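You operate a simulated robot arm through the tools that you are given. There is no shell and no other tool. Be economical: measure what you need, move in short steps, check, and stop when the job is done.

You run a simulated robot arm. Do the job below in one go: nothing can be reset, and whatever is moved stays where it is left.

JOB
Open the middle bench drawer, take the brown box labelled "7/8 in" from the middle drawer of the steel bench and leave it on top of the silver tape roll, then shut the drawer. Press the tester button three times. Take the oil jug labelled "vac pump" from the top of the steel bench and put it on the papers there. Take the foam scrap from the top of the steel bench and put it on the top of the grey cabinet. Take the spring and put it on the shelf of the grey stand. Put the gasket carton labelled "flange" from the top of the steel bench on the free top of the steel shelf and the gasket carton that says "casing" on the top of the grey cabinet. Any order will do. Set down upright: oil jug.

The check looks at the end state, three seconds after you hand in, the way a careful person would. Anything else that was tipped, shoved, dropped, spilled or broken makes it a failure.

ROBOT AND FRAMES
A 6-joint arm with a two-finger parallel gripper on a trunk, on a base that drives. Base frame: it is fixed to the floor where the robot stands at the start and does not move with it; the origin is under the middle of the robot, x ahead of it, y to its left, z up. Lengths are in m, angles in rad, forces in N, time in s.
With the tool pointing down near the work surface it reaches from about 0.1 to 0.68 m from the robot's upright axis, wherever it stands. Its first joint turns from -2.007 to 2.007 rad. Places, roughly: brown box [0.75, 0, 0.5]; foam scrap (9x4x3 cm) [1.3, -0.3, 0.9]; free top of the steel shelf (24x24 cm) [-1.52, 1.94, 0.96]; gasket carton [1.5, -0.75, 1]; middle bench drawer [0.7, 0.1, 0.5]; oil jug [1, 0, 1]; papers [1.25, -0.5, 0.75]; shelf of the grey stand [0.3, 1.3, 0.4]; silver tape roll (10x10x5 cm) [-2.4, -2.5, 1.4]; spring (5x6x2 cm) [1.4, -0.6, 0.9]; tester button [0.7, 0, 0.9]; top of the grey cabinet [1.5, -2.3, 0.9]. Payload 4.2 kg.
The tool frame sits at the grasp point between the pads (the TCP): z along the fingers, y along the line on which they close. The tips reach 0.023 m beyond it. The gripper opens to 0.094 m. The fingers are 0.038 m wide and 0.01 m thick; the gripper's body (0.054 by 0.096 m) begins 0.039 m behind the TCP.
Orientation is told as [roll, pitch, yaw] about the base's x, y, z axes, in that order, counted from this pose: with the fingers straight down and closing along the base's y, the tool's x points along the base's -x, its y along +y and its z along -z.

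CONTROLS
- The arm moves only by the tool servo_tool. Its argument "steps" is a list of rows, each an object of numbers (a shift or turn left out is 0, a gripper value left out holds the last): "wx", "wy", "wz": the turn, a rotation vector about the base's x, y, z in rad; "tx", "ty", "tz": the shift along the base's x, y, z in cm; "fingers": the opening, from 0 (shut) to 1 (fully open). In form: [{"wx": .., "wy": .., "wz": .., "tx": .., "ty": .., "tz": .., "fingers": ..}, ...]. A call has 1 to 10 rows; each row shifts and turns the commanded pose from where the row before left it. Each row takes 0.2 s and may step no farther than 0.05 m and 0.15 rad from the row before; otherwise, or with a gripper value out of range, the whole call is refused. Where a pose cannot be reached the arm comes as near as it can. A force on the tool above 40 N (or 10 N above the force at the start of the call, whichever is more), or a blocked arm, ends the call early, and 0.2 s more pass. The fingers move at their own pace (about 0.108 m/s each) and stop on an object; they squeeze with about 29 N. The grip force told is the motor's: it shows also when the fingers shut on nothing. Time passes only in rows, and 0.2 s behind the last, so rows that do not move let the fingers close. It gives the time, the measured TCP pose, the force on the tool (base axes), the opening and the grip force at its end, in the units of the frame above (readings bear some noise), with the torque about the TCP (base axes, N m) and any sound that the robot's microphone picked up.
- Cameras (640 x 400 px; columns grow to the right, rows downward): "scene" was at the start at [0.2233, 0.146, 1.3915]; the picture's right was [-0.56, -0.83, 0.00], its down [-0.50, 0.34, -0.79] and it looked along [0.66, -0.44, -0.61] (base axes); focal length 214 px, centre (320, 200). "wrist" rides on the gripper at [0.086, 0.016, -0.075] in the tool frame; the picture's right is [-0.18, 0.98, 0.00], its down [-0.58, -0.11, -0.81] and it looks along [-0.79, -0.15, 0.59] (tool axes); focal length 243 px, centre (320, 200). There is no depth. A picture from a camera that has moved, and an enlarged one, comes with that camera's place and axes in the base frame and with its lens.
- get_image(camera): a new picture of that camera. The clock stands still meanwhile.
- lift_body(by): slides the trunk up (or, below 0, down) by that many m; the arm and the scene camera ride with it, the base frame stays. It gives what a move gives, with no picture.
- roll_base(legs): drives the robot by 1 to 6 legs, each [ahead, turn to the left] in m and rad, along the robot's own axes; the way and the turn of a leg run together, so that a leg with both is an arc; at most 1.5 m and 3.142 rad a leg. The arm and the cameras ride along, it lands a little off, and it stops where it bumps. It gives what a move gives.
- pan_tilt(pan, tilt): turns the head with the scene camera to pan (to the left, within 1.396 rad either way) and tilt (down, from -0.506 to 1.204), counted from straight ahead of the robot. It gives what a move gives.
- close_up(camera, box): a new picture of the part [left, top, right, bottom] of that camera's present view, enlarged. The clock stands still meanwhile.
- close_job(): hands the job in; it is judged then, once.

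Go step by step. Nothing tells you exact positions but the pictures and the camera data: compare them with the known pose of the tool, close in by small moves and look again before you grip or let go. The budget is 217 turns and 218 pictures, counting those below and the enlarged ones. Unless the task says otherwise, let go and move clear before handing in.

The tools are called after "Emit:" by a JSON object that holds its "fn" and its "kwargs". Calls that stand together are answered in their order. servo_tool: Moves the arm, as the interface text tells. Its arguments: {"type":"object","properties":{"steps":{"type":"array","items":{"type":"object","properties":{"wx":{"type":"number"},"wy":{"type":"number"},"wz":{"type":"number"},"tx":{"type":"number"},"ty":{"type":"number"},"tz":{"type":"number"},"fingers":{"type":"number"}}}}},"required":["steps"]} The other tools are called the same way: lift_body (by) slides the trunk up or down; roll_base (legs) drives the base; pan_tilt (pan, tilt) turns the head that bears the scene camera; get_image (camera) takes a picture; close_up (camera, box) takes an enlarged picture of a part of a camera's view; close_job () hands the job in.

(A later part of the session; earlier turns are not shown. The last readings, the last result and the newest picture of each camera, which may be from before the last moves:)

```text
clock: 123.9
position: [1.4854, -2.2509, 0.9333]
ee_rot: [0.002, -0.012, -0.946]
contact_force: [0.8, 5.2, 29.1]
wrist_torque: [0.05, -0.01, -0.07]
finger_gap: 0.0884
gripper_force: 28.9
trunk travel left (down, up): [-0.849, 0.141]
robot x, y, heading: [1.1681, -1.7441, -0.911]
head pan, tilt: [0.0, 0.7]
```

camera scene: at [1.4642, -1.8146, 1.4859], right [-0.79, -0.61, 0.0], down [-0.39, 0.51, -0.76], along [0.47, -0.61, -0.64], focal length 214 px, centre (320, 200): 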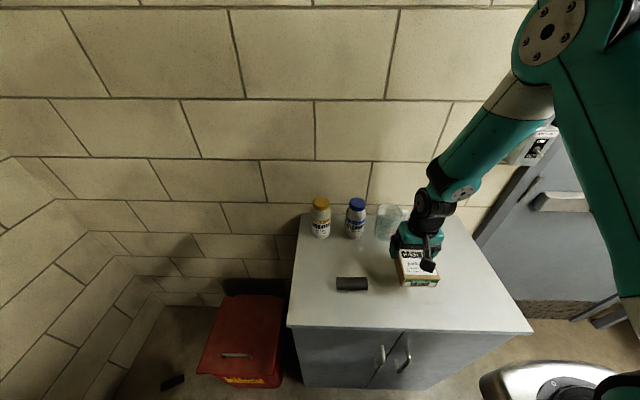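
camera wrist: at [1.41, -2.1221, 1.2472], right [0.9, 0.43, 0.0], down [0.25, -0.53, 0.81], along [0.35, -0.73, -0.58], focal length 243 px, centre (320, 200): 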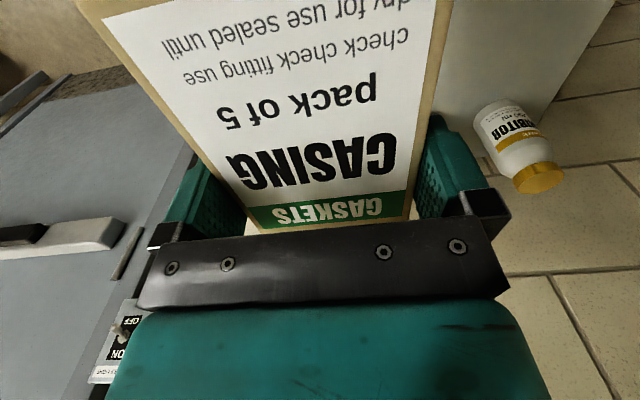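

Contact. Easing 1 mm, opening, then rising straight up.

Emit:
{"fn": "servo_tool", "kwargs": {"steps": [{"tz": 0.15}, {"fingers": 1}, {}, {}, {"tz": 1}, {"tz": 2}, {"tz": 4}, {"tz": 4.5}, {"tz": 4.5}, {"tz": 4.5}]}}

Emit:
{"fn": "get_image", "kwargs": {"camera": "scene"}}

```text
clock: 126.1
position: [1.4841, -2.2511, 1.1381]
ee_rot: [0.001, -0.008, -0.947]
contact_force: [0.6, -0.9, -0.3]
wrist_torque: [0.0, 0.07, 0.02]
finger_gap: 0.0939
gripper_force: 0.0
trunk travel left (down, up): [-0.849, 0.141]
robot x, y, heading: [1.1655, -1.7477, -0.912]
head pan, tilt: [0.0, 0.7]
```

```text
145 pictures are left
camera scene: at [1.4646, -1.815, 1.4858], right [-0.79, -0.61, 0.0], down [-0.39, 0.51, -0.76], along [0.47, -0.61, -0.64], focal length 214 px, centre (320, 200)
```

scene: 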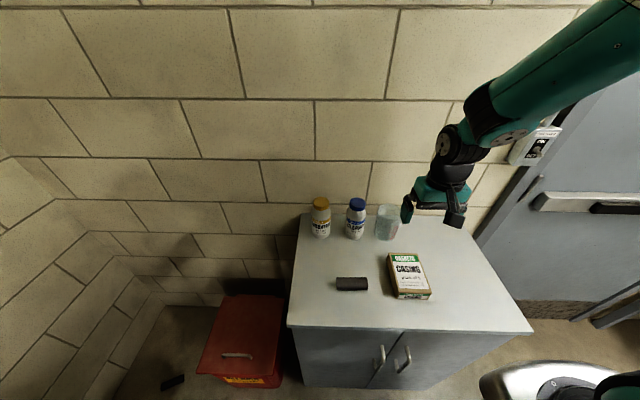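

Both cabinet items are in place. Back to the bench for the flange carton.

Emit:
{"fn": "roll_base", "kwargs": {"legs": [[-0.85, 0], [0, 1.556], [0.25, 0]]}}

Emit:
{"fn": "get_image", "kwargs": {"camera": "scene"}}

Emit:
{"fn": "get_image", "kwargs": {"camera": "wrist"}}

```text
clock: 135.8
position: [1.3482, -0.6008, 1.139]
ee_rot: [0.001, -0.009, 0.641]
contact_force: [-0.2, -0.5, 0.1]
wrist_torque: [0.03, 0.01, -0.02]
finger_gap: 0.0939
gripper_force: 0.1
trunk travel left (down, up): [-0.849, 0.141]
robot x, y, heading: [0.8463, -0.9273, 0.677]
head pan, tilt: [0.0, 0.7]
```

```text
144 pictures are left
camera scene: at [0.9101, -0.6277, 1.486], right [0.62, -0.78, 0.0], down [-0.5, -0.4, -0.76], along [0.6, 0.48, -0.64], focal length 214 px, centre (320, 200)
```

scene: 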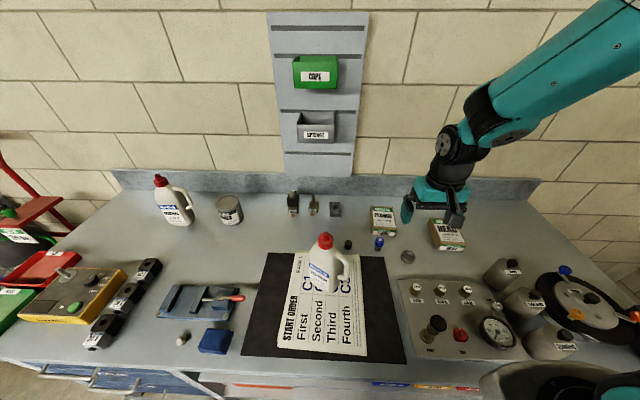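

```text
143 pictures are left
camera wrist: at [1.268, -0.6389, 1.2115], right [-0.44, 0.9, 0.0], down [0.52, 0.26, 0.81], along [0.73, 0.36, -0.58], focal length 243 px, centre (320, 200)
```

wrist: 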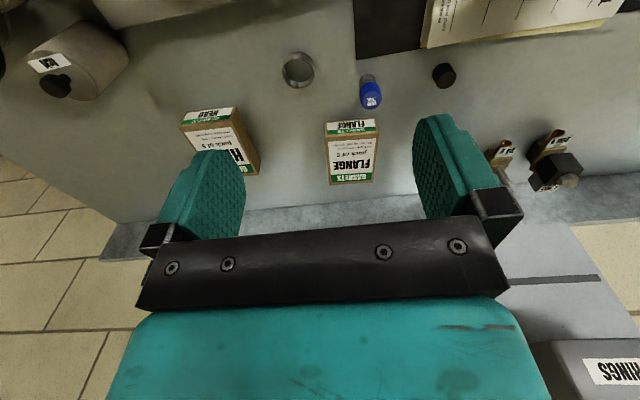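

Emit:
{"fn": "close_up", "kwargs": {"camera": "wrist", "box": [260, 40, 420, 200]}}

Emit:
{"fn": "close_up", "kwargs": {"camera": "scene", "box": [330, 180, 480, 290]}}

```text
2.50 times, centred on (340, 120) of wrist
camera zoom: at [1.268, -0.6389, 1.2115], right [-0.44, 0.9, 0.0], down [0.52, 0.26, 0.81], along [0.73, 0.36, -0.58], focal length 606 px, centre (270, 400)
```

zoom: 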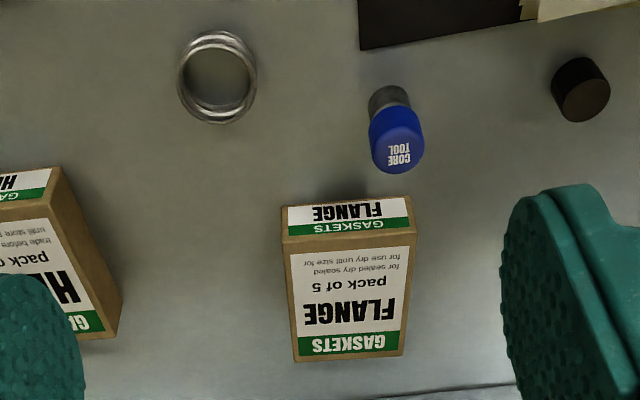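

```text
3.64 times, centred on (405, 235) of scene
camera zoom: at [0.9101, -0.6277, 1.486], right [0.62, -0.78, 0.0], down [-0.5, -0.4, -0.76], along [0.6, 0.48, -0.64], focal length 780 px, centre (11, 73)
```

zoom: 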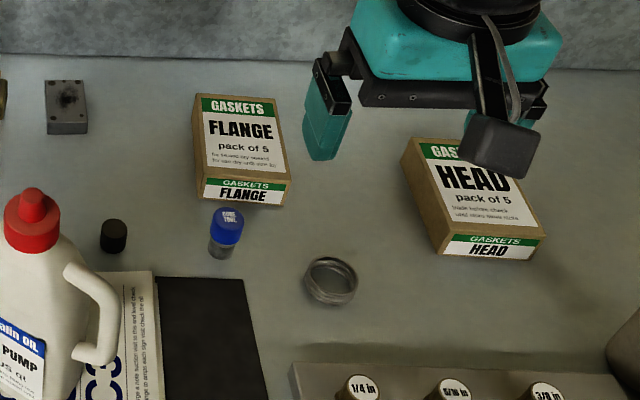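

The flange carton centre is (1.530,-0.445), axis angle ≈0.56; the blue core tool stands in front where the wrist camera would be. I'll try flipping the tool half a turn so the camera is on the wall side.

Emit:
{"fn": "servo_tool", "kwargs": {"steps": [{"tz": 3, "wz": -0.15}, {"wz": -0.15}, {"wz": -0.15}, {"wz": -0.15}, {"wz": -0.15}, {"wz": -0.15}, {"wz": -0.15}, {"wz": -0.15}, {"wz": -0.15}, {"wz": -0.15}]}}

Emit:
{"fn": "servo_tool", "kwargs": {"steps": [{"wz": -0.15}, {"wz": -0.15}, {"wz": -0.15}, {"wz": -0.15}, {"wz": -0.15}, {"wz": -0.15}, {"wz": -0.15}, {"wz": -0.15}, {"wz": -0.15}, {"wz": -0.15}]}}

Emit:
{"fn": "servo_tool", "kwargs": {"steps": [{"wz": -0.11}, {"wz": -0.11}, {}]}}

Emit:
{"fn": "get_image", "kwargs": {"camera": "scene"}}

```text
clock: 138.0
position: [1.3472, -0.6006, 1.1688]
ee_rot: [0.001, -0.008, -0.859]
contact_force: [-0.3, -0.3, -0.4]
wrist_torque: [0.01, 0.0, 0.0]
finger_gap: 0.094
gripper_force: 0.1
trunk travel left (down, up): [-0.849, 0.141]
robot x, y, heading: [0.8484, -0.9243, 0.675]
head pan, tilt: [0.0, 0.7]
```

```text
clock: 140.2
position: [1.3784, -0.6343, 1.1699]
ee_rot: [-0.001, -0.012, -2.35]
contact_force: [0.0, 1.1, -0.4]
wrist_torque: [-0.03, -0.03, 0.0]
finger_gap: 0.0937
gripper_force: 0.0
out of reach, approached as far as the arm can: row 10
trunk travel left (down, up): [-0.849, 0.141]
robot x, y, heading: [0.8507, -0.9245, 0.674]
head pan, tilt: [0.0, 0.7]
```

```text
clock: 141.0
position: [1.42, -0.7068, 1.1691]
ee_rot: [-0.002, -0.007, -2.569]
contact_force: [0.2, -0.1, 0.7]
wrist_torque: [0.0, -0.02, -0.01]
finger_gap: 0.0939
gripper_force: 0.1
out of reach, approached as far as the arm can: row 1, 2
trunk travel left (down, up): [-0.849, 0.141]
robot x, y, heading: [0.8485, -0.9258, 0.676]
head pan, tilt: [0.0, 0.7]
```

```text
140 pictures are left
camera scene: at [0.9101, -0.6277, 1.4859], right [0.62, -0.78, 0.0], down [-0.5, -0.4, -0.76], along [0.6, 0.48, -0.64], focal length 214 px, centre (320, 200)
```

scene: 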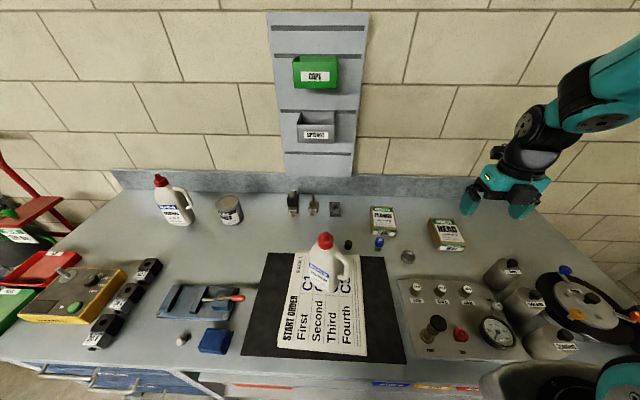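

The wrist joint can't flip fully (limit about ±2.9 rad). I'll turn back to the normal yaw, edge the base forward and use only a modest tilt so the camera stays above the blue tool.

Emit:
{"fn": "servo_tool", "kwargs": {"steps": [{"wz": 0.149, "tx": -0.6, "ty": 1.2}, {"wz": 0.149, "tx": -0.6, "ty": 1.2}, {"wz": 0.149, "tx": -0.6, "ty": 1.2}, {"wz": 0.149, "tx": -0.6, "ty": 1.2}, {"wz": 0.149, "tx": -0.6, "ty": 1.2}, {"wz": 0.149, "tx": -0.6, "ty": 1.2}, {"wz": 0.149, "tx": -0.6, "ty": 1.2}, {"wz": 0.149, "tx": -0.6, "ty": 1.2}, {"wz": 0.149, "tx": -0.6, "ty": 1.2}, {"wz": 0.149}]}}

Emit:
{"fn": "servo_tool", "kwargs": {"steps": [{"wz": 0.149}, {"wz": 0.149}, {"wz": 0.149}, {"wz": 0.149}, {"wz": 0.149}, {"wz": 0.149}, {"wz": 0.149}, {"wz": 0.149}, {"wz": 0.149}, {"wz": 0.149}]}}

Emit:
{"fn": "servo_tool", "kwargs": {"steps": [{"wz": 0.149}, {}]}}

Emit:
{"fn": "roll_base", "kwargs": {"legs": [[0.035, 0]]}}

```text
clock: 143.2
position: [1.3653, -0.5972, 1.1684]
ee_rot: [0.0, -0.011, -1.084]
contact_force: [0.6, -0.1, 0.1]
wrist_torque: [-0.02, 0.04, 0.03]
finger_gap: 0.0939
gripper_force: 0.1
trunk travel left (down, up): [-0.849, 0.141]
robot x, y, heading: [0.8508, -0.9277, 0.671]
head pan, tilt: [0.0, 0.7]
```

```text
clock: 145.4
position: [1.3639, -0.5983, 1.1683]
ee_rot: [0.0, -0.012, 0.407]
contact_force: [0.3, -0.2, 0.4]
wrist_torque: [-0.03, -0.01, -0.02]
finger_gap: 0.094
gripper_force: 0.0
trunk travel left (down, up): [-0.849, 0.141]
robot x, y, heading: [0.8501, -0.9292, 0.672]
head pan, tilt: [0.0, 0.7]
```

```text
clock: 146.0
position: [1.3657, -0.598, 1.1675]
ee_rot: [0.001, -0.008, 0.553]
contact_force: [-0.3, -0.1, 0.0]
wrist_torque: [0.03, 0.02, 0.02]
finger_gap: 0.0941
gripper_force: 0.1
trunk travel left (down, up): [-0.849, 0.141]
robot x, y, heading: [0.8469, -0.9262, 0.679]
head pan, tilt: [0.0, 0.7]
```

```text
clock: 146.9
position: [1.3922, -0.5765, 1.1679]
ee_rot: [0.0, -0.009, 0.552]
contact_force: [-1.2, 0.3, -0.7]
wrist_torque: [0.01, -0.02, 0.02]
finger_gap: 0.0942
gripper_force: 0.0
trunk travel left (down, up): [-0.849, 0.141]
robot x, y, heading: [0.8731, -0.9022, 0.677]
head pan, tilt: [0.0, 0.7]
```

Emit:
{"fn": "servo_tool", "kwargs": {"steps": [{"tx": 3.25, "ty": 3.16, "wx": 0.053, "wy": -0.085}, {"tx": 3.25, "ty": 3.16, "wx": 0.053, "wy": -0.085}, {"tx": 3.25, "ty": 3.16, "wx": 0.053, "wy": -0.085}, {"tx": 3.25, "ty": 3.16}, {"tz": -3.7}, {"tz": -3.7}, {"tz": -3.7}, {"tz": -3.0}, {}]}}

Emit:
{"fn": "get_image", "kwargs": {"camera": "wrist"}}

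Emit:
{"fn": "close_up", "kwargs": {"camera": "scene", "box": [330, 150, 480, 260]}}

```text
clock: 148.9
position: [1.5233, -0.4494, 1.0257]
ee_rot: [0.002, -0.311, 0.551]
contact_force: [0.3, 0.1, 1.4]
wrist_torque: [0.01, -0.01, 0.01]
finger_gap: 0.0941
gripper_force: 0.1
trunk travel left (down, up): [-0.849, 0.141]
robot x, y, heading: [0.8757, -0.9036, 0.671]
head pan, tilt: [0.0, 0.7]
```

```text
139 pictures are left
camera wrist: at [1.4248, -0.49, 1.0702], right [-0.37, 0.93, 0.06], down [0.32, 0.07, 0.95], along [0.87, 0.36, -0.32], focal length 243 px, centre (320, 200)
```

wrist: 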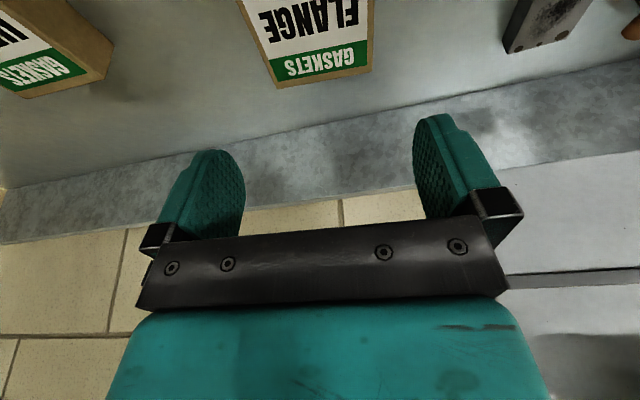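

```text
3.64 times, centred on (405, 205) of scene
camera zoom: at [0.9372, -0.6065, 1.4859], right [0.62, -0.78, 0.0], down [-0.5, -0.4, -0.76], along [0.6, 0.48, -0.64], focal length 780 px, centre (11, 182)
```

zoom: 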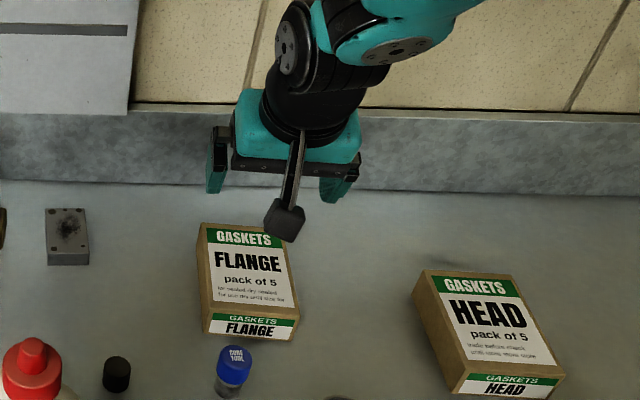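

Reachable with 0.31 tilt and centred. Lowering most of the way and rechecking.

Emit:
{"fn": "servo_tool", "kwargs": {"steps": [{"tz": -4}, {"tz": -3}, {}]}}

Emit:
{"fn": "get_image", "kwargs": {"camera": "wrist"}}

Emit:
{"fn": "close_up", "kwargs": {"camera": "scene", "box": [350, 180, 450, 260]}}

```text
clock: 149.7
position: [1.5237, -0.451, 0.9583]
ee_rot: [0.001, -0.31, 0.553]
contact_force: [1.1, -1.0, 0.5]
wrist_torque: [-0.02, -0.02, -0.02]
finger_gap: 0.0939
gripper_force: 0.0
trunk travel left (down, up): [-0.849, 0.141]
robot x, y, heading: [0.8695, -0.9061, 0.674]
head pan, tilt: [0.0, 0.7]
```

```text
137 pictures are left
camera wrist: at [1.4253, -0.4909, 1.0022], right [-0.37, 0.93, 0.06], down [0.32, 0.07, 0.95], along [0.87, 0.36, -0.32], focal length 243 px, centre (320, 200)
```

wrist: 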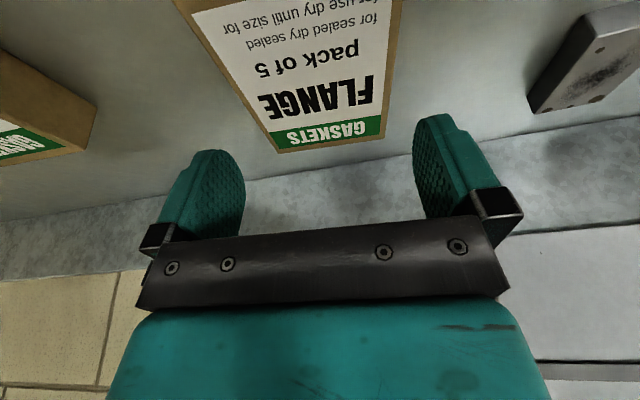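

```text
5.00 times, centred on (400, 220) of scene
camera zoom: at [0.9371, -0.6065, 1.486], right [0.62, -0.78, 0.0], down [-0.5, -0.4, -0.76], along [0.6, 0.48, -0.64], focal length 1072 px, centre (-80, 100)
```

zoom: 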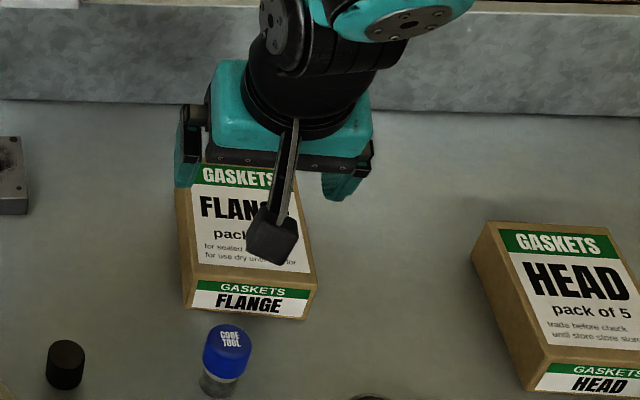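

Centred within a millimetre again. Lowering to grip depth.

Emit:
{"fn": "servo_tool", "kwargs": {"steps": [{"tz": -2}, {"tz": -2}, {"tz": -1.4}, {"tz": -0.6}, {}]}}

Emit:
{"fn": "get_image", "kwargs": {"camera": "wrist"}}

Emit:
{"fn": "close_up", "kwargs": {"camera": "scene", "box": [350, 180, 450, 260]}}

```text
clock: 150.9
position: [1.5222, -0.4504, 0.8995]
ee_rot: [0.001, -0.311, 0.552]
contact_force: [0.3, -0.4, -0.1]
wrist_torque: [0.01, -0.02, 0.01]
finger_gap: 0.0938
gripper_force: 0.1
trunk travel left (down, up): [-0.849, 0.141]
robot x, y, heading: [0.8727, -0.9057, 0.665]
head pan, tilt: [0.0, 0.7]
```

```text
135 pictures are left
camera wrist: at [1.4247, -0.4897, 0.9427], right [-0.37, 0.93, 0.06], down [0.32, 0.07, 0.95], along [0.87, 0.36, -0.32], focal length 243 px, centre (320, 200)
```

wrist: 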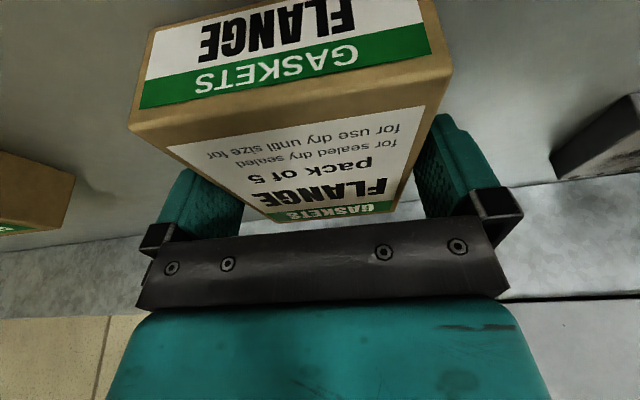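

```text
5.00 times, centred on (400, 220) of scene
camera zoom: at [0.9372, -0.6065, 1.4859], right [0.62, -0.78, 0.0], down [-0.5, -0.4, -0.76], along [0.6, 0.48, -0.64], focal length 1072 px, centre (-80, 100)
```

zoom: 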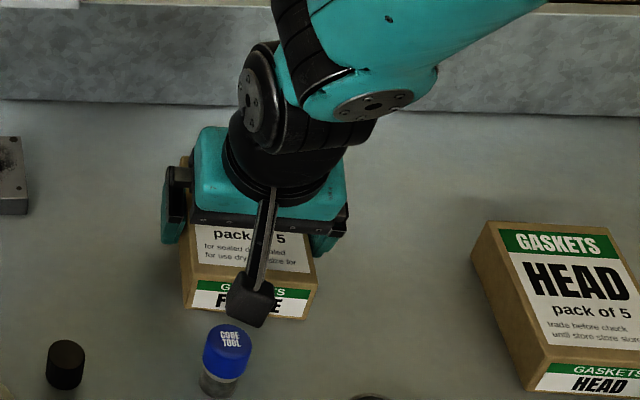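

Straddled with no contact and the camera clear of the blue tool. Gripping and lifting.

Emit:
{"fn": "servo_tool", "kwargs": {"steps": [{"fingers": 0}, {}, {}, {"tz": 1}, {"tz": 3}, {"tz": 4.5}, {"tz": 4.8}, {"tz": 4.8}, {"tz": 4.8}, {}]}}

Emit:
{"fn": "get_image", "kwargs": {"camera": "wrist"}}

Emit:
{"fn": "get_image", "kwargs": {"camera": "scene"}}

```text
clock: 153.1
position: [1.5254, -0.4501, 1.1312]
ee_rot: [0.002, -0.309, 0.55]
contact_force: [0.3, -0.1, -2.3]
wrist_torque: [-0.03, 0.01, -0.01]
finger_gap: 0.0874
gripper_force: 29.0
trunk travel left (down, up): [-0.849, 0.141]
robot x, y, heading: [0.8722, -0.9034, 0.675]
head pan, tilt: [0.0, 0.7]
```

```text
133 pictures are left
camera wrist: at [1.4276, -0.4903, 1.175], right [-0.37, 0.93, 0.06], down [0.32, 0.07, 0.94], along [0.87, 0.36, -0.32], focal length 243 px, centre (320, 200)
```

wrist: 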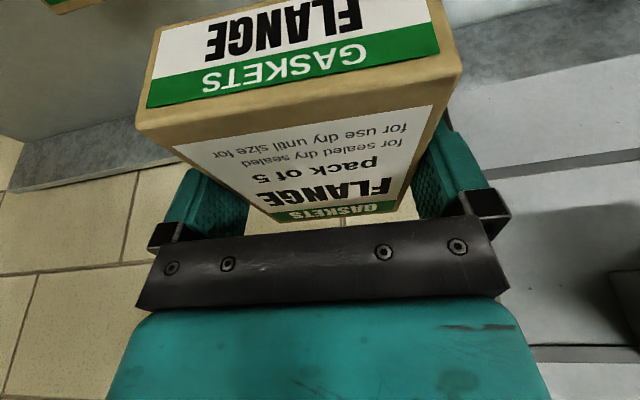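

```text
132 pictures are left
camera scene: at [0.9372, -0.6064, 1.4859], right [0.62, -0.78, 0.0], down [-0.5, -0.4, -0.76], along [0.6, 0.48, -0.64], focal length 214 px, centre (320, 200)
```

scene: 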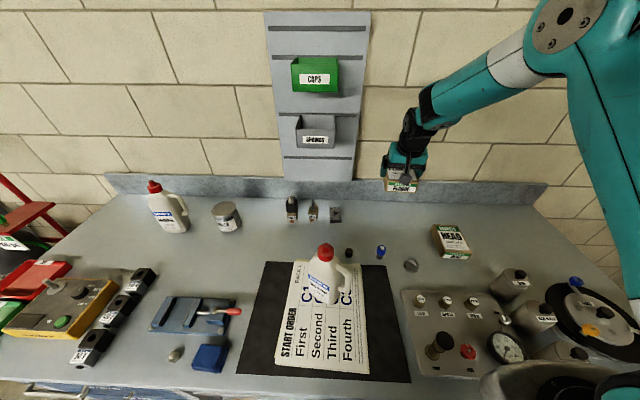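

Flange carton is held. I'll retract, back away from the bench, turn toward the far left of the room and look for the steel shelf.

Emit:
{"fn": "servo_tool", "kwargs": {"steps": [{"tz": 4.5}, {"tx": -4, "ty": -2.2, "wx": -0.053, "wy": 0.085}, {"tx": -4, "ty": -2.2, "wx": -0.053, "wy": 0.085}, {"tx": -4, "ty": -2.2, "wx": -0.053, "wy": 0.085}, {"tx": -4, "ty": -2.2}, {"tx": -4, "ty": -2.2}, {"tx": -4, "ty": -2.2}, {"tx": -4, "ty": -2.2}, {}]}}

Emit:
{"fn": "roll_base", "kwargs": {"legs": [[-0.5, 0], [0, 1.6]]}}

Emit:
{"fn": "pan_tilt", "kwargs": {"pan": 0.2, "tilt": 0.45}}

Emit:
{"fn": "get_image", "kwargs": {"camera": "scene"}}

```text
clock: 155.1
position: [1.2444, -0.6038, 1.175]
ee_rot: [-0.002, -0.009, 0.551]
contact_force: [0.3, 0.2, -0.3]
wrist_torque: [0.03, 0.0, 0.01]
finger_gap: 0.0878
gripper_force: 29.3
trunk travel left (down, up): [-0.849, 0.141]
robot x, y, heading: [0.8705, -0.904, 0.673]
head pan, tilt: [0.0, 0.7]
```

```text
clock: 161.9
position: [0.173, -0.851, 1.1753]
ee_rot: [-0.001, -0.009, 2.135]
contact_force: [-0.5, 1.1, -1.1]
wrist_torque: [0.02, -0.04, 0.0]
finger_gap: 0.0876
gripper_force: 28.8
trunk travel left (down, up): [-0.849, 0.141]
robot x, y, heading: [0.479, -1.2182, 2.251]
head pan, tilt: [0.0, 0.7]
```

```text
clock: 162.7
position: [0.1723, -0.852, 1.1743]
ee_rot: [-0.001, -0.009, 2.134]
contact_force: [0.5, 0.5, -1.7]
wrist_torque: [-0.02, -0.03, 0.03]
finger_gap: 0.0877
gripper_force: 29.2
trunk travel left (down, up): [-0.849, 0.141]
robot x, y, heading: [0.4805, -1.2164, 2.258]
head pan, tilt: [0.201, 0.45]
```

```text
131 pictures are left
camera scene: at [0.16, -1.1655, 1.5081], right [0.63, 0.77, 0.0], down [0.34, -0.28, -0.9], along [-0.7, 0.57, -0.44], focal length 214 px, centre (320, 200)
```

scene: 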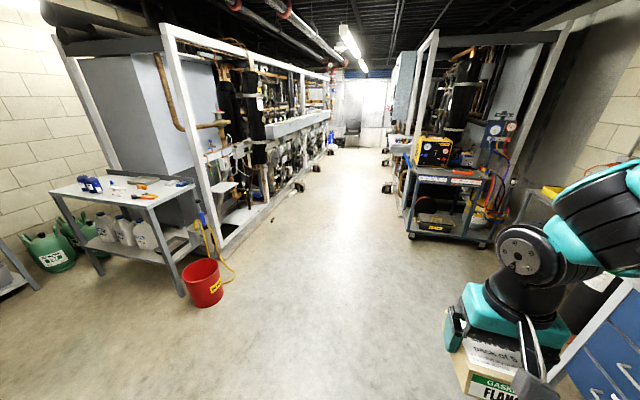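

Emit:
{"fn": "close_up", "kwargs": {"camera": "scene", "box": [340, 80, 540, 250]}}

Emit:
{"fn": "close_up", "kwargs": {"camera": "scene", "box": [20, 120, 260, 310]}}

```text
2.35 times, centred on (440, 165) of scene
camera zoom: at [0.16, -1.1655, 1.5081], right [0.63, 0.77, 0.0], down [0.34, -0.28, -0.9], along [-0.7, 0.57, -0.44], focal length 505 px, centre (38, 282)
```

zoom: 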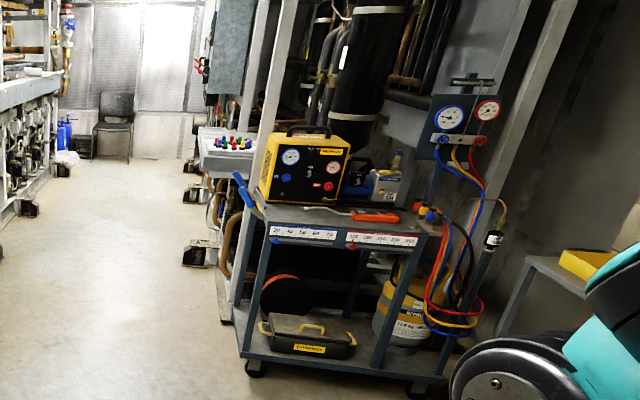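

```text
2.11 times, centred on (140, 215) of scene
camera zoom: at [0.16, -1.1655, 1.5081], right [0.63, 0.77, 0.0], down [0.34, -0.28, -0.9], along [-0.7, 0.57, -0.44], focal length 452 px, centre (699, 168)
```

zoom: 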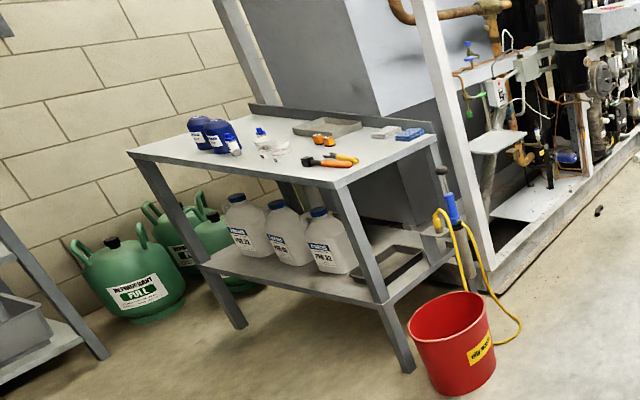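

The grey ledge with coloured caps beyond the trolley is likely the steel shelf. I'll drive down the aisle.

Emit:
{"fn": "roll_base", "kwargs": {"legs": [[0, 0.04], [1.5, 0], [1.2, 0]]}}

Emit:
{"fn": "pan_tilt", "kwargs": {"pan": -0.8, "tilt": 0.5}}

Emit:
{"fn": "get_image", "kwargs": {"camera": "scene"}}

Emit:
{"fn": "pan_tilt", "kwargs": {"pan": -0.2, "tilt": 0.5}}

Emit:
{"fn": "get_image", "kwargs": {"camera": "scene"}}

```text
clock: 176.3
position: [-1.7253, 1.1098, 1.1742]
ee_rot: [0.001, -0.011, 2.221]
contact_force: [0.3, -0.6, -0.6]
wrist_torque: [0.01, 0.01, 0.02]
finger_gap: 0.0876
gripper_force: 29.2
trunk travel left (down, up): [-0.849, 0.141]
robot x, y, heading: [-1.3848, 0.7708, 2.342]
head pan, tilt: [0.201, 0.45]
```

```text
clock: 177.5
position: [-1.7253, 1.1088, 1.1749]
ee_rot: [-0.001, -0.009, 2.222]
contact_force: [0.8, 0.1, -1.7]
wrist_torque: [0.01, 0.02, 0.0]
finger_gap: 0.0874
gripper_force: 29.1
trunk travel left (down, up): [-0.849, 0.141]
robot x, y, heading: [-1.3917, 0.7721, 2.345]
head pan, tilt: [-0.799, 0.499]
```

```text
128 pictures are left
camera scene: at [-1.6315, 0.8342, 1.5037], right [1.0, -0.03, 0.0], down [-0.01, -0.48, -0.88], along [0.02, 0.88, -0.48], focal length 214 px, centre (320, 200)
```

scene: 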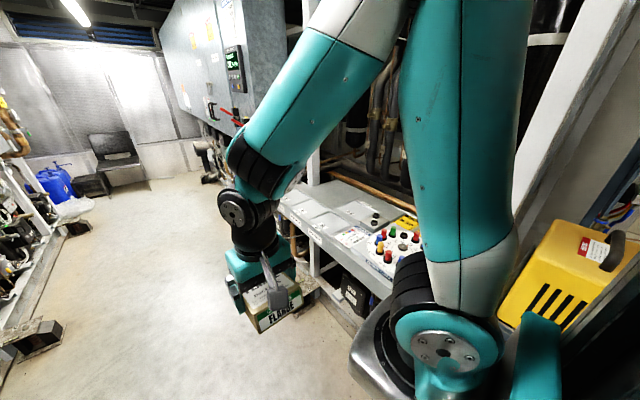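

```text
clock: 178.5
position: [-1.7254, 1.1095, 1.1731]
ee_rot: [0.0, -0.011, 2.222]
contact_force: [0.4, -0.8, -1.6]
wrist_torque: [-0.02, 0.02, 0.01]
finger_gap: 0.0875
gripper_force: 28.8
trunk travel left (down, up): [-0.849, 0.141]
robot x, y, heading: [-1.3903, 0.7702, 2.342]
head pan, tilt: [-0.201, 0.499]
```

```text
127 pictures are left
camera scene: at [-1.6831, 0.8199, 1.5037], right [0.84, 0.54, 0.0], down [0.26, -0.4, -0.88], along [-0.47, 0.74, -0.48], focal length 214 px, centre (320, 200)
```

scene: 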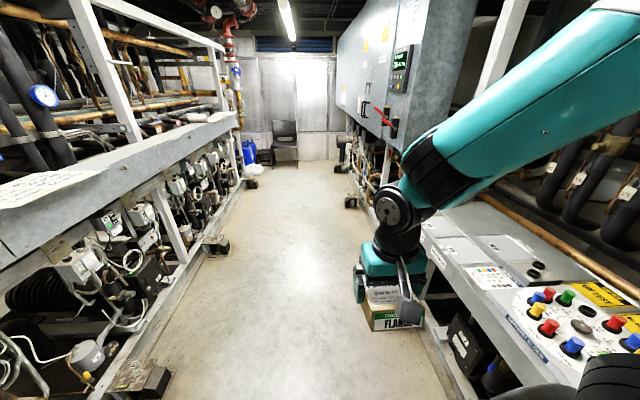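

The shelf edge is on my right; the free spot should be about a metre further on. I'll drive on, keeping clear, then turn to face the shelf.

Emit:
{"fn": "roll_base", "kwargs": {"legs": [[0, 0.1], [1.04, 0], [0, -1.8]]}}

Emit:
{"fn": "pan_tilt", "kwargs": {"pan": -0.1, "tilt": 0.6}}

Emit:
{"fn": "get_image", "kwargs": {"camera": "scene"}}

Emit:
{"fn": "get_image", "kwargs": {"camera": "wrist"}}

```text
clock: 188.8
position: [-1.7689, 1.7162, 1.1749]
ee_rot: [-0.001, -0.01, 0.451]
contact_force: [-0.1, -0.5, -0.9]
wrist_torque: [-0.01, 0.0, -0.03]
finger_gap: 0.0876
gripper_force: 28.7
trunk travel left (down, up): [-0.849, 0.141]
robot x, y, heading: [-2.166, 1.4556, 0.564]
head pan, tilt: [-0.201, 0.499]
```

```text
clock: 189.5
position: [-1.7701, 1.7155, 1.1748]
ee_rot: [0.002, -0.01, 0.448]
contact_force: [-0.4, 0.3, -0.8]
wrist_torque: [-0.03, 0.02, 0.01]
finger_gap: 0.0878
gripper_force: 29.1
trunk travel left (down, up): [-0.849, 0.141]
robot x, y, heading: [-2.1719, 1.4501, 0.572]
head pan, tilt: [-0.099, 0.6]
```

```text
126 pictures are left
camera scene: at [-2.0675, 1.7386, 1.4946], right [0.45, -0.89, 0.0], down [-0.5, -0.26, -0.83], along [0.74, 0.37, -0.56], focal length 214 px, centre (320, 200)
```

scene: 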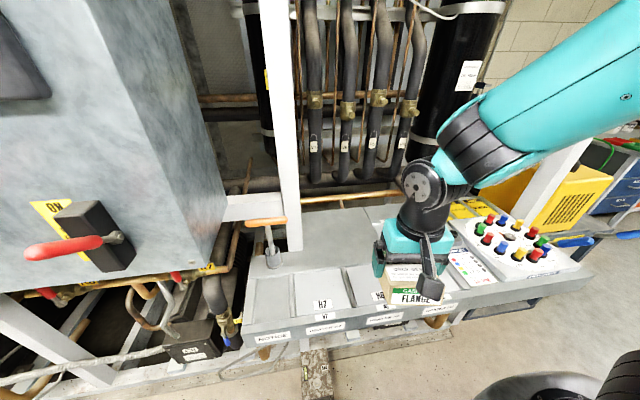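

```text
125 pictures are left
camera wrist: at [-1.8547, 1.6945, 1.2476], right [-0.26, 0.97, 0.0], down [0.56, 0.15, 0.81], along [0.78, 0.21, -0.58], focal length 243 px, centre (320, 200)
```

wrist: 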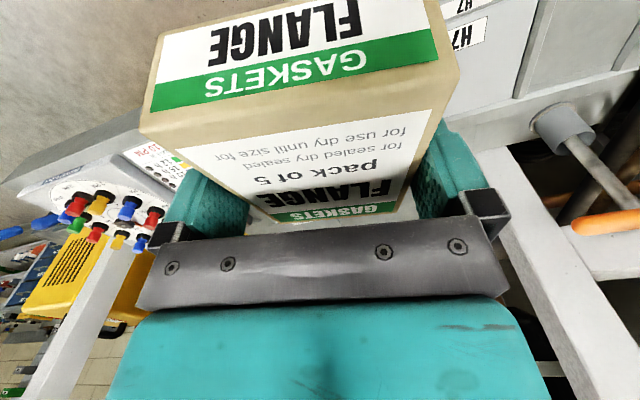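

Emit:
{"fn": "close_up", "kwargs": {"camera": "scene", "box": [220, 190, 480, 350]}}

```text
2.46 times, centred on (350, 270) of scene
camera zoom: at [-2.0675, 1.7386, 1.4946], right [0.45, -0.89, 0.0], down [-0.5, -0.26, -0.83], along [0.74, 0.37, -0.56], focal length 528 px, centre (246, 28)
```

zoom: 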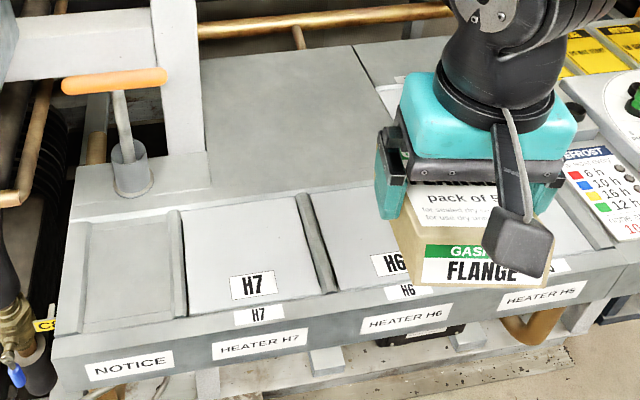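

The flat plate behind the heater panels is the free top, centre (-1.525, 1.943), z≈0.96. I'll edge closer, restore the tool tilt used at pick-up so the carton is level, and move above it.

Emit:
{"fn": "roll_base", "kwargs": {"legs": [[0.12, 0]]}}

Emit:
{"fn": "servo_tool", "kwargs": {"steps": [{"wz": 0.1, "tz": 2}, {"wx": 0.053, "wy": -0.085, "tz": 2}, {"wx": 0.053, "wy": -0.085}, {"wx": 0.053, "wy": -0.085}, {}]}}

Emit:
{"fn": "get_image", "kwargs": {"camera": "scene"}}

```text
clock: 190.7
position: [-1.6698, 1.7793, 1.1743]
ee_rot: [-0.001, -0.008, 0.447]
contact_force: [0.5, 0.1, -1.1]
wrist_torque: [0.05, 0.01, 0.01]
finger_gap: 0.0879
gripper_force: 29.0
trunk travel left (down, up): [-0.849, 0.141]
robot x, y, heading: [-2.0688, 1.5189, 0.57]
head pan, tilt: [-0.099, 0.6]
```

```text
clock: 191.9
position: [-1.6671, 1.7828, 1.2176]
ee_rot: [0.003, -0.31, 0.547]
contact_force: [0.0, 0.1, -1.2]
wrist_torque: [0.01, 0.03, 0.03]
finger_gap: 0.0876
gripper_force: 28.8
out of reach, approached as far as the arm can: row 4
trunk travel left (down, up): [-0.849, 0.141]
robot x, y, heading: [-2.0672, 1.5186, 0.567]
head pan, tilt: [-0.099, 0.6]
```

```text
123 pictures are left
camera scene: at [-1.9674, 1.8023, 1.4946], right [0.45, -0.89, 0.0], down [-0.5, -0.26, -0.83], along [0.74, 0.37, -0.56], focal length 214 px, centre (320, 200)
```

scene: 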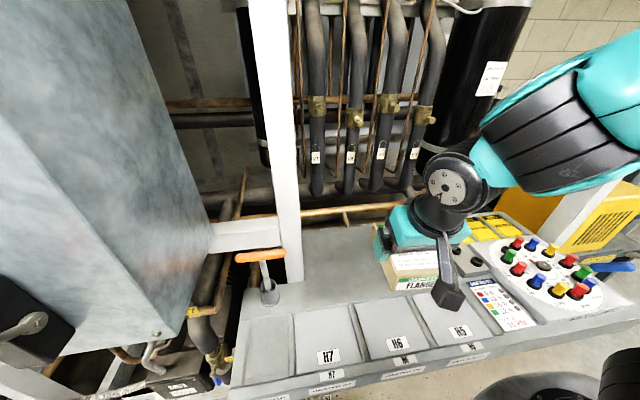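

Emit:
{"fn": "servo_tool", "kwargs": {"steps": [{"tx": 3.4, "ty": 3.6}, {"tx": 3.4, "ty": 3.6}, {"tx": 3.4, "ty": 3.6}, {"tx": 3.4, "ty": 3.6}, {"tz": -4.5}, {"tz": -4.5}, {"tz": -4.0}, {}]}}

Emit:
{"fn": "get_image", "kwargs": {"camera": "scene"}}

Emit:
{"fn": "close_up", "kwargs": {"camera": "scene", "box": [270, 180, 430, 310]}}

```text
clock: 193.7
position: [-1.5305, 1.9251, 1.088]
ee_rot: [0.004, -0.311, 0.545]
contact_force: [-0.4, 0.0, -1.2]
wrist_torque: [0.03, 0.01, -0.03]
finger_gap: 0.0876
gripper_force: 29.4
trunk travel left (down, up): [-0.849, 0.141]
robot x, y, heading: [-2.068, 1.5156, 0.574]
head pan, tilt: [-0.099, 0.6]
```

```text
122 pictures are left
camera scene: at [-1.9674, 1.8023, 1.4946], right [0.45, -0.89, 0.0], down [-0.5, -0.26, -0.83], along [0.74, 0.37, -0.56], focal length 214 px, centre (320, 200)
```

scene: 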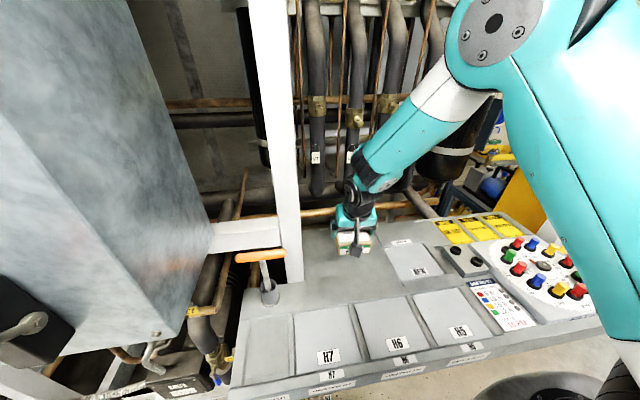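

```text
3.08 times, centred on (350, 245) of scene
camera zoom: at [-1.9674, 1.8023, 1.4946], right [0.45, -0.89, 0.0], down [-0.5, -0.26, -0.83], along [0.74, 0.37, -0.56], focal length 660 px, centre (228, 62)
```

zoom: 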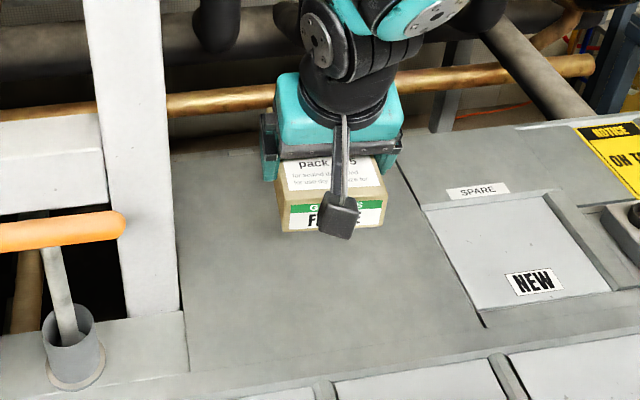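

The carton is over the middle of the plate. Lowering, then small steps until contact.

Emit:
{"fn": "servo_tool", "kwargs": {"steps": [{"tz": -3.5}, {"tz": -2.5}, {"tz": -1}, {"tz": -0.4}, {"tz": -0.4}, {}]}}

Emit:
{"fn": "close_up", "kwargs": {"camera": "scene", "box": [290, 200, 410, 290]}}

```text
clock: 195.1
position: [-1.5297, 1.927, 1.0092]
ee_rot: [0.003, -0.309, 0.545]
contact_force: [0.5, 0.0, 0.3]
wrist_torque: [0.02, -0.01, 0.0]
finger_gap: 0.0873
gripper_force: 29.4
trunk travel left (down, up): [-0.849, 0.141]
robot x, y, heading: [-2.0671, 1.5193, 0.566]
head pan, tilt: [-0.099, 0.6]
```

```text
4.44 times, centred on (350, 245) of scene
camera zoom: at [-1.9674, 1.8023, 1.4946], right [0.45, -0.89, 0.0], down [-0.5, -0.26, -0.83], along [0.74, 0.37, -0.57], focal length 953 px, centre (187, 0)
```

zoom: 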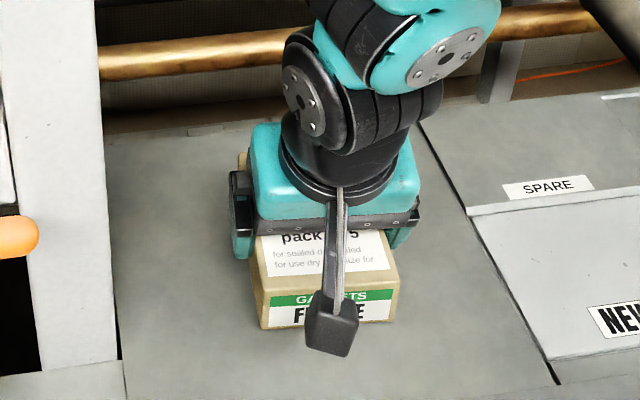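

Emit:
{"fn": "servo_tool", "kwargs": {"steps": [{"tz": -0.3}, {"tz": -0.3}]}}

Emit:
{"fn": "servo_tool", "kwargs": {"steps": [{"tz": -0.3}, {"tz": -0.3}]}}

Emit:
{"fn": "servo_tool", "kwargs": {"steps": [{"tz": -0.2}, {}]}}

```text
clock: 195.7
position: [-1.5298, 1.9277, 1.0029]
ee_rot: [0.005, -0.311, 0.546]
contact_force: [-0.6, -0.3, -1.8]
wrist_torque: [-0.01, -0.01, 0.0]
finger_gap: 0.0875
gripper_force: 29.2
trunk travel left (down, up): [-0.849, 0.141]
robot x, y, heading: [-2.0693, 1.5145, 0.57]
head pan, tilt: [-0.099, 0.6]
```

```text
clock: 196.3
position: [-1.5322, 1.9267, 0.9972]
ee_rot: [0.004, -0.307, 0.548]
contact_force: [-0.1, 0.7, -2.2]
wrist_torque: [0.01, 0.0, 0.04]
finger_gap: 0.0877
gripper_force: 29.0
trunk travel left (down, up): [-0.849, 0.141]
robot x, y, heading: [-2.0698, 1.5182, 0.568]
head pan, tilt: [-0.099, 0.6]
```

```text
clock: 196.9
position: [-1.5304, 1.9279, 0.9938]
ee_rot: [0.003, -0.308, 0.544]
contact_force: [-0.7, -0.6, -1.4]
wrist_torque: [-0.02, 0.01, -0.03]
finger_gap: 0.0877
gripper_force: 29.4
trunk travel left (down, up): [-0.849, 0.141]
robot x, y, heading: [-2.0674, 1.5155, 0.569]
head pan, tilt: [-0.099, 0.6]
```

Emit:
{"fn": "servo_tool", "kwargs": {"steps": [{"tz": -0.2}, {"tz": -0.2}]}}

Emit:
{"fn": "servo_tool", "kwargs": {"steps": [{"tz": -0.2}, {"tz": -0.2}]}}

Emit:
{"fn": "close_up", "kwargs": {"camera": "scene", "box": [290, 200, 410, 290]}}

```text
clock: 197.5
position: [-1.5317, 1.927, 0.9915]
ee_rot: [0.003, -0.312, 0.547]
contact_force: [0.0, -0.5, -0.8]
wrist_torque: [0.0, -0.01, 0.0]
finger_gap: 0.0876
gripper_force: 29.2
trunk travel left (down, up): [-0.849, 0.141]
robot x, y, heading: [-2.0666, 1.5157, 0.571]
head pan, tilt: [-0.099, 0.6]
```

```text
clock: 198.1
position: [-1.5311, 1.9272, 0.9888]
ee_rot: [0.003, -0.313, 0.546]
contact_force: [-0.7, -5.2, 19.6]
wrist_torque: [-0.79, 0.22, 0.14]
finger_gap: 0.0879
gripper_force: 28.5
trunk travel left (down, up): [-0.849, 0.141]
robot x, y, heading: [-2.0694, 1.5199, 0.569]
head pan, tilt: [-0.099, 0.6]
```

```text
4.44 times, centred on (350, 245) of scene
camera zoom: at [-1.968, 1.8016, 1.4952], right [0.45, -0.89, 0.0], down [-0.5, -0.25, -0.83], along [0.74, 0.37, -0.56], focal length 953 px, centre (187, 0)
```

zoom: 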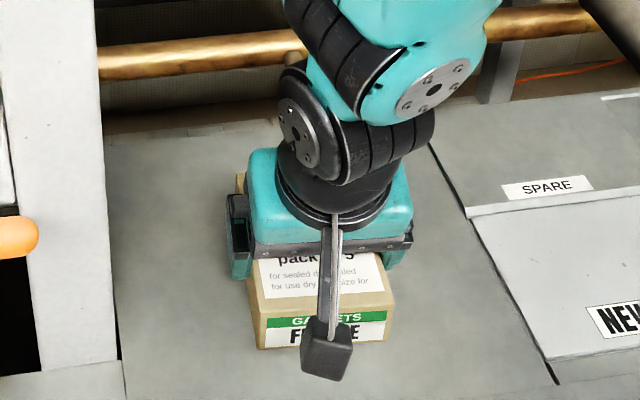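

Contact. Opening and rising.

Emit:
{"fn": "servo_tool", "kwargs": {"steps": [{"tz": 0.1}, {"fingers": 1}, {}, {}, {"tz": 1}, {"tz": 2}, {"tz": 4}, {"tz": 4.5}, {"tz": 4.5}, {"tz": 4.5}]}}

Emit:
{"fn": "get_image", "kwargs": {"camera": "scene"}}

```text
clock: 200.3
position: [-1.5304, 1.9262, 1.1947]
ee_rot: [0.003, -0.308, 0.544]
contact_force: [0.1, 0.0, -0.5]
wrist_torque: [-0.06, 0.02, 0.01]
finger_gap: 0.094
gripper_force: 0.0
trunk travel left (down, up): [-0.849, 0.141]
robot x, y, heading: [-2.069, 1.5147, 0.567]
head pan, tilt: [-0.099, 0.6]
```

```text
118 pictures are left
camera scene: at [-1.9671, 1.8026, 1.4944], right [0.45, -0.89, 0.0], down [-0.5, -0.26, -0.82], along [0.74, 0.37, -0.57], focal length 214 px, centre (320, 200)
```

scene: 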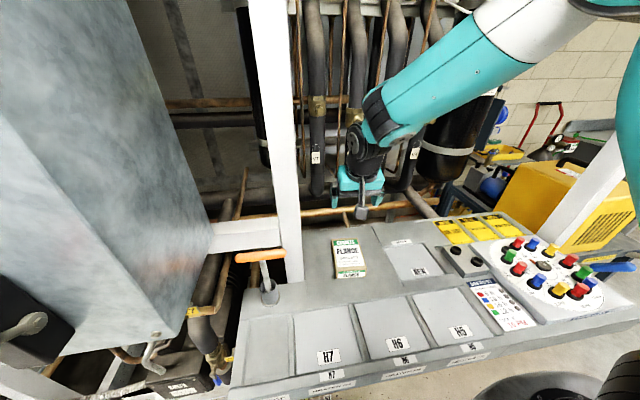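

Flange carton sits on the free top. Retracting and driving back to the bench for the spring.

Emit:
{"fn": "servo_tool", "kwargs": {"steps": [{"tx": -4, "ty": -2.7, "wx": -0.053, "wy": 0.085}, {"tx": -4, "ty": -2.7, "wx": -0.053, "wy": 0.085}, {"tx": -4, "ty": -2.7, "wx": -0.053, "wy": 0.085}, {"tx": -4, "ty": -2.7}, {"tx": -3, "ty": -2}, {}]}}

Emit:
{"fn": "roll_base", "kwargs": {"legs": [[-0.35, 0], [0, -1.264], [1.5, 0], [1.5, 0], [0.85, 0]]}}

```text
clock: 201.7
position: [-1.7166, 1.7992, 1.1953]
ee_rot: [-0.001, -0.007, 0.547]
contact_force: [0.2, -0.1, 0.3]
wrist_torque: [0.0, -0.02, 0.02]
finger_gap: 0.0938
gripper_force: 0.1
trunk travel left (down, up): [-0.849, 0.141]
robot x, y, heading: [-2.068, 1.52, 0.569]
head pan, tilt: [-0.099, 0.6]
```

```text
clock: 225.1
position: [1.0953, -1.1739, 1.1958]
ee_rot: [0.0, -0.008, -0.631]
contact_force: [0.6, -0.1, -0.2]
wrist_torque: [-0.01, 0.0, 0.0]
finger_gap: 0.0938
gripper_force: 0.1
trunk travel left (down, up): [-0.849, 0.141]
robot x, y, heading: [0.7007, -0.9576, -0.611]
head pan, tilt: [-0.099, 0.6]
```

Emit:
{"fn": "roll_base", "kwargs": {"legs": [[0, 1.251], [0.13, 0]]}}

Emit:
{"fn": "pan_tilt", "kwargs": {"pan": -0.1, "tilt": 0.7}}

Emit:
{"fn": "get_image", "kwargs": {"camera": "scene"}}

Emit:
{"fn": "get_image", "kwargs": {"camera": "wrist"}}

```text
clock: 229.4
position: [1.1323, -0.5773, 1.1957]
ee_rot: [0.0, -0.009, 0.614]
contact_force: [0.0, 0.4, -0.3]
wrist_torque: [-0.01, -0.01, -0.04]
finger_gap: 0.094
gripper_force: 0.0
trunk travel left (down, up): [-0.849, 0.141]
robot x, y, heading: [0.8014, -0.8869, 0.636]
head pan, tilt: [-0.099, 0.6]
```

```text
clock: 230.1
position: [1.1322, -0.577, 1.1973]
ee_rot: [-0.001, -0.009, 0.615]
contact_force: [-0.3, -0.7, 0.6]
wrist_torque: [-0.02, 0.0, 0.02]
finger_gap: 0.0938
gripper_force: 0.1
trunk travel left (down, up): [-0.849, 0.141]
robot x, y, heading: [0.7995, -0.8849, 0.637]
head pan, tilt: [-0.099, 0.7]
```

```text
117 pictures are left
camera scene: at [0.8797, -0.5931, 1.486], right [0.51, -0.86, 0.0], down [-0.55, -0.33, -0.77], along [0.66, 0.39, -0.64], focal length 214 px, centre (320, 200)
```

scene: 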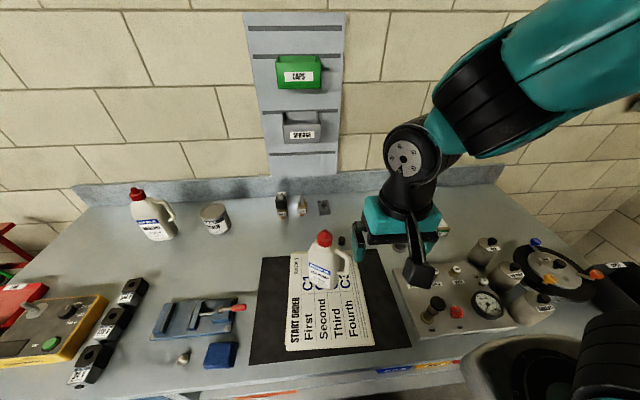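

```text
116 pictures are left
camera wrist: at [1.0519, -0.6128, 1.2688], right [-0.42, 0.91, 0.0], down [0.53, 0.24, 0.81], along [0.74, 0.34, -0.58], focal length 243 px, centre (320, 200)
```

wrist: 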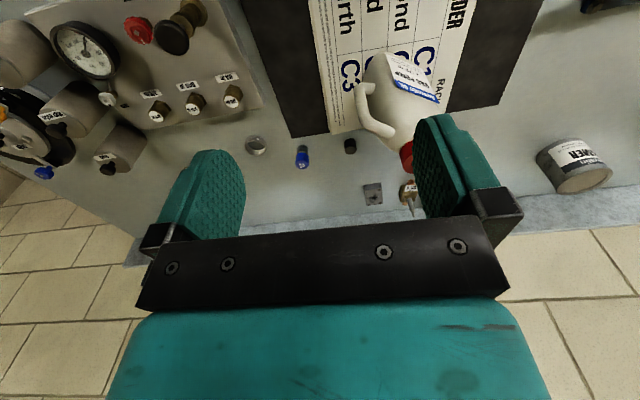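

The spring is at about (1.433, -0.59). Edging forward a little and moving above it.

Emit:
{"fn": "roll_base", "kwargs": {"legs": [[0.03, 0]]}}

Emit:
{"fn": "servo_tool", "kwargs": {"steps": [{"tx": 4.6, "ty": -0.6}, {"tx": 4.6, "ty": -0.6}, {"tx": 4.6, "ty": -0.6}, {"tx": 4.6, "ty": -0.6}, {"tx": 4.6, "ty": -0.6}, {"tx": 4.6, "ty": -0.6}, {"tz": -4.5}, {"tz": -4.5}, {"tz": -4.5}, {}]}}

Emit:
{"fn": "get_image", "kwargs": {"camera": "wrist"}}

Emit:
{"fn": "get_image", "kwargs": {"camera": "scene"}}

```text
clock: 230.9
position: [1.157, -0.5593, 1.1963]
ee_rot: [0.001, -0.007, 0.615]
contact_force: [0.4, -0.1, 0.5]
wrist_torque: [-0.01, 0.02, 0.01]
finger_gap: 0.0942
gripper_force: 0.1
trunk travel left (down, up): [-0.849, 0.141]
robot x, y, heading: [0.825, -0.8635, 0.634]
head pan, tilt: [-0.099, 0.7]
```

```text
clock: 233.1
position: [1.4346, -0.5932, 1.0599]
ee_rot: [0.0, -0.01, 0.615]
contact_force: [-0.2, 0.0, -0.5]
wrist_torque: [0.01, 0.0, -0.02]
finger_gap: 0.0939
gripper_force: 0.1
trunk travel left (down, up): [-0.849, 0.141]
robot x, y, heading: [0.826, -0.866, 0.634]
head pan, tilt: [-0.099, 0.7]
```

```text
115 pictures are left
camera wrist: at [1.3532, -0.6291, 1.1335], right [-0.42, 0.91, 0.0], down [0.53, 0.24, 0.81], along [0.74, 0.34, -0.58], focal length 243 px, centre (320, 200)
```

wrist: 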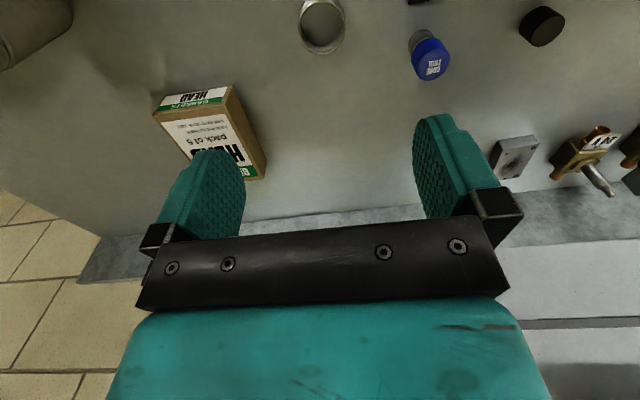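

```text
114 pictures are left
camera scene: at [0.9044, -0.5749, 1.4859], right [0.51, -0.86, 0.0], down [-0.55, -0.33, -0.76], along [0.66, 0.39, -0.64], focal length 214 px, centre (320, 200)
```

scene: 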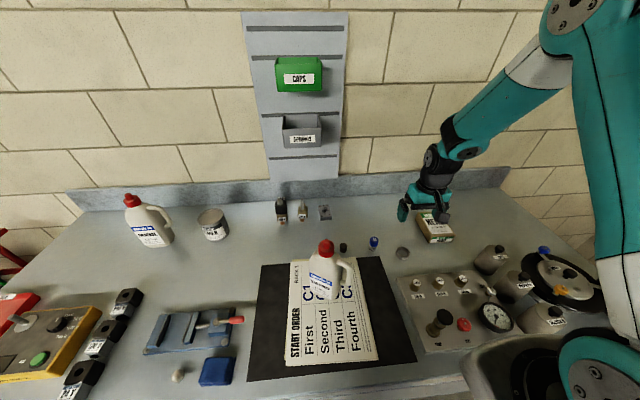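

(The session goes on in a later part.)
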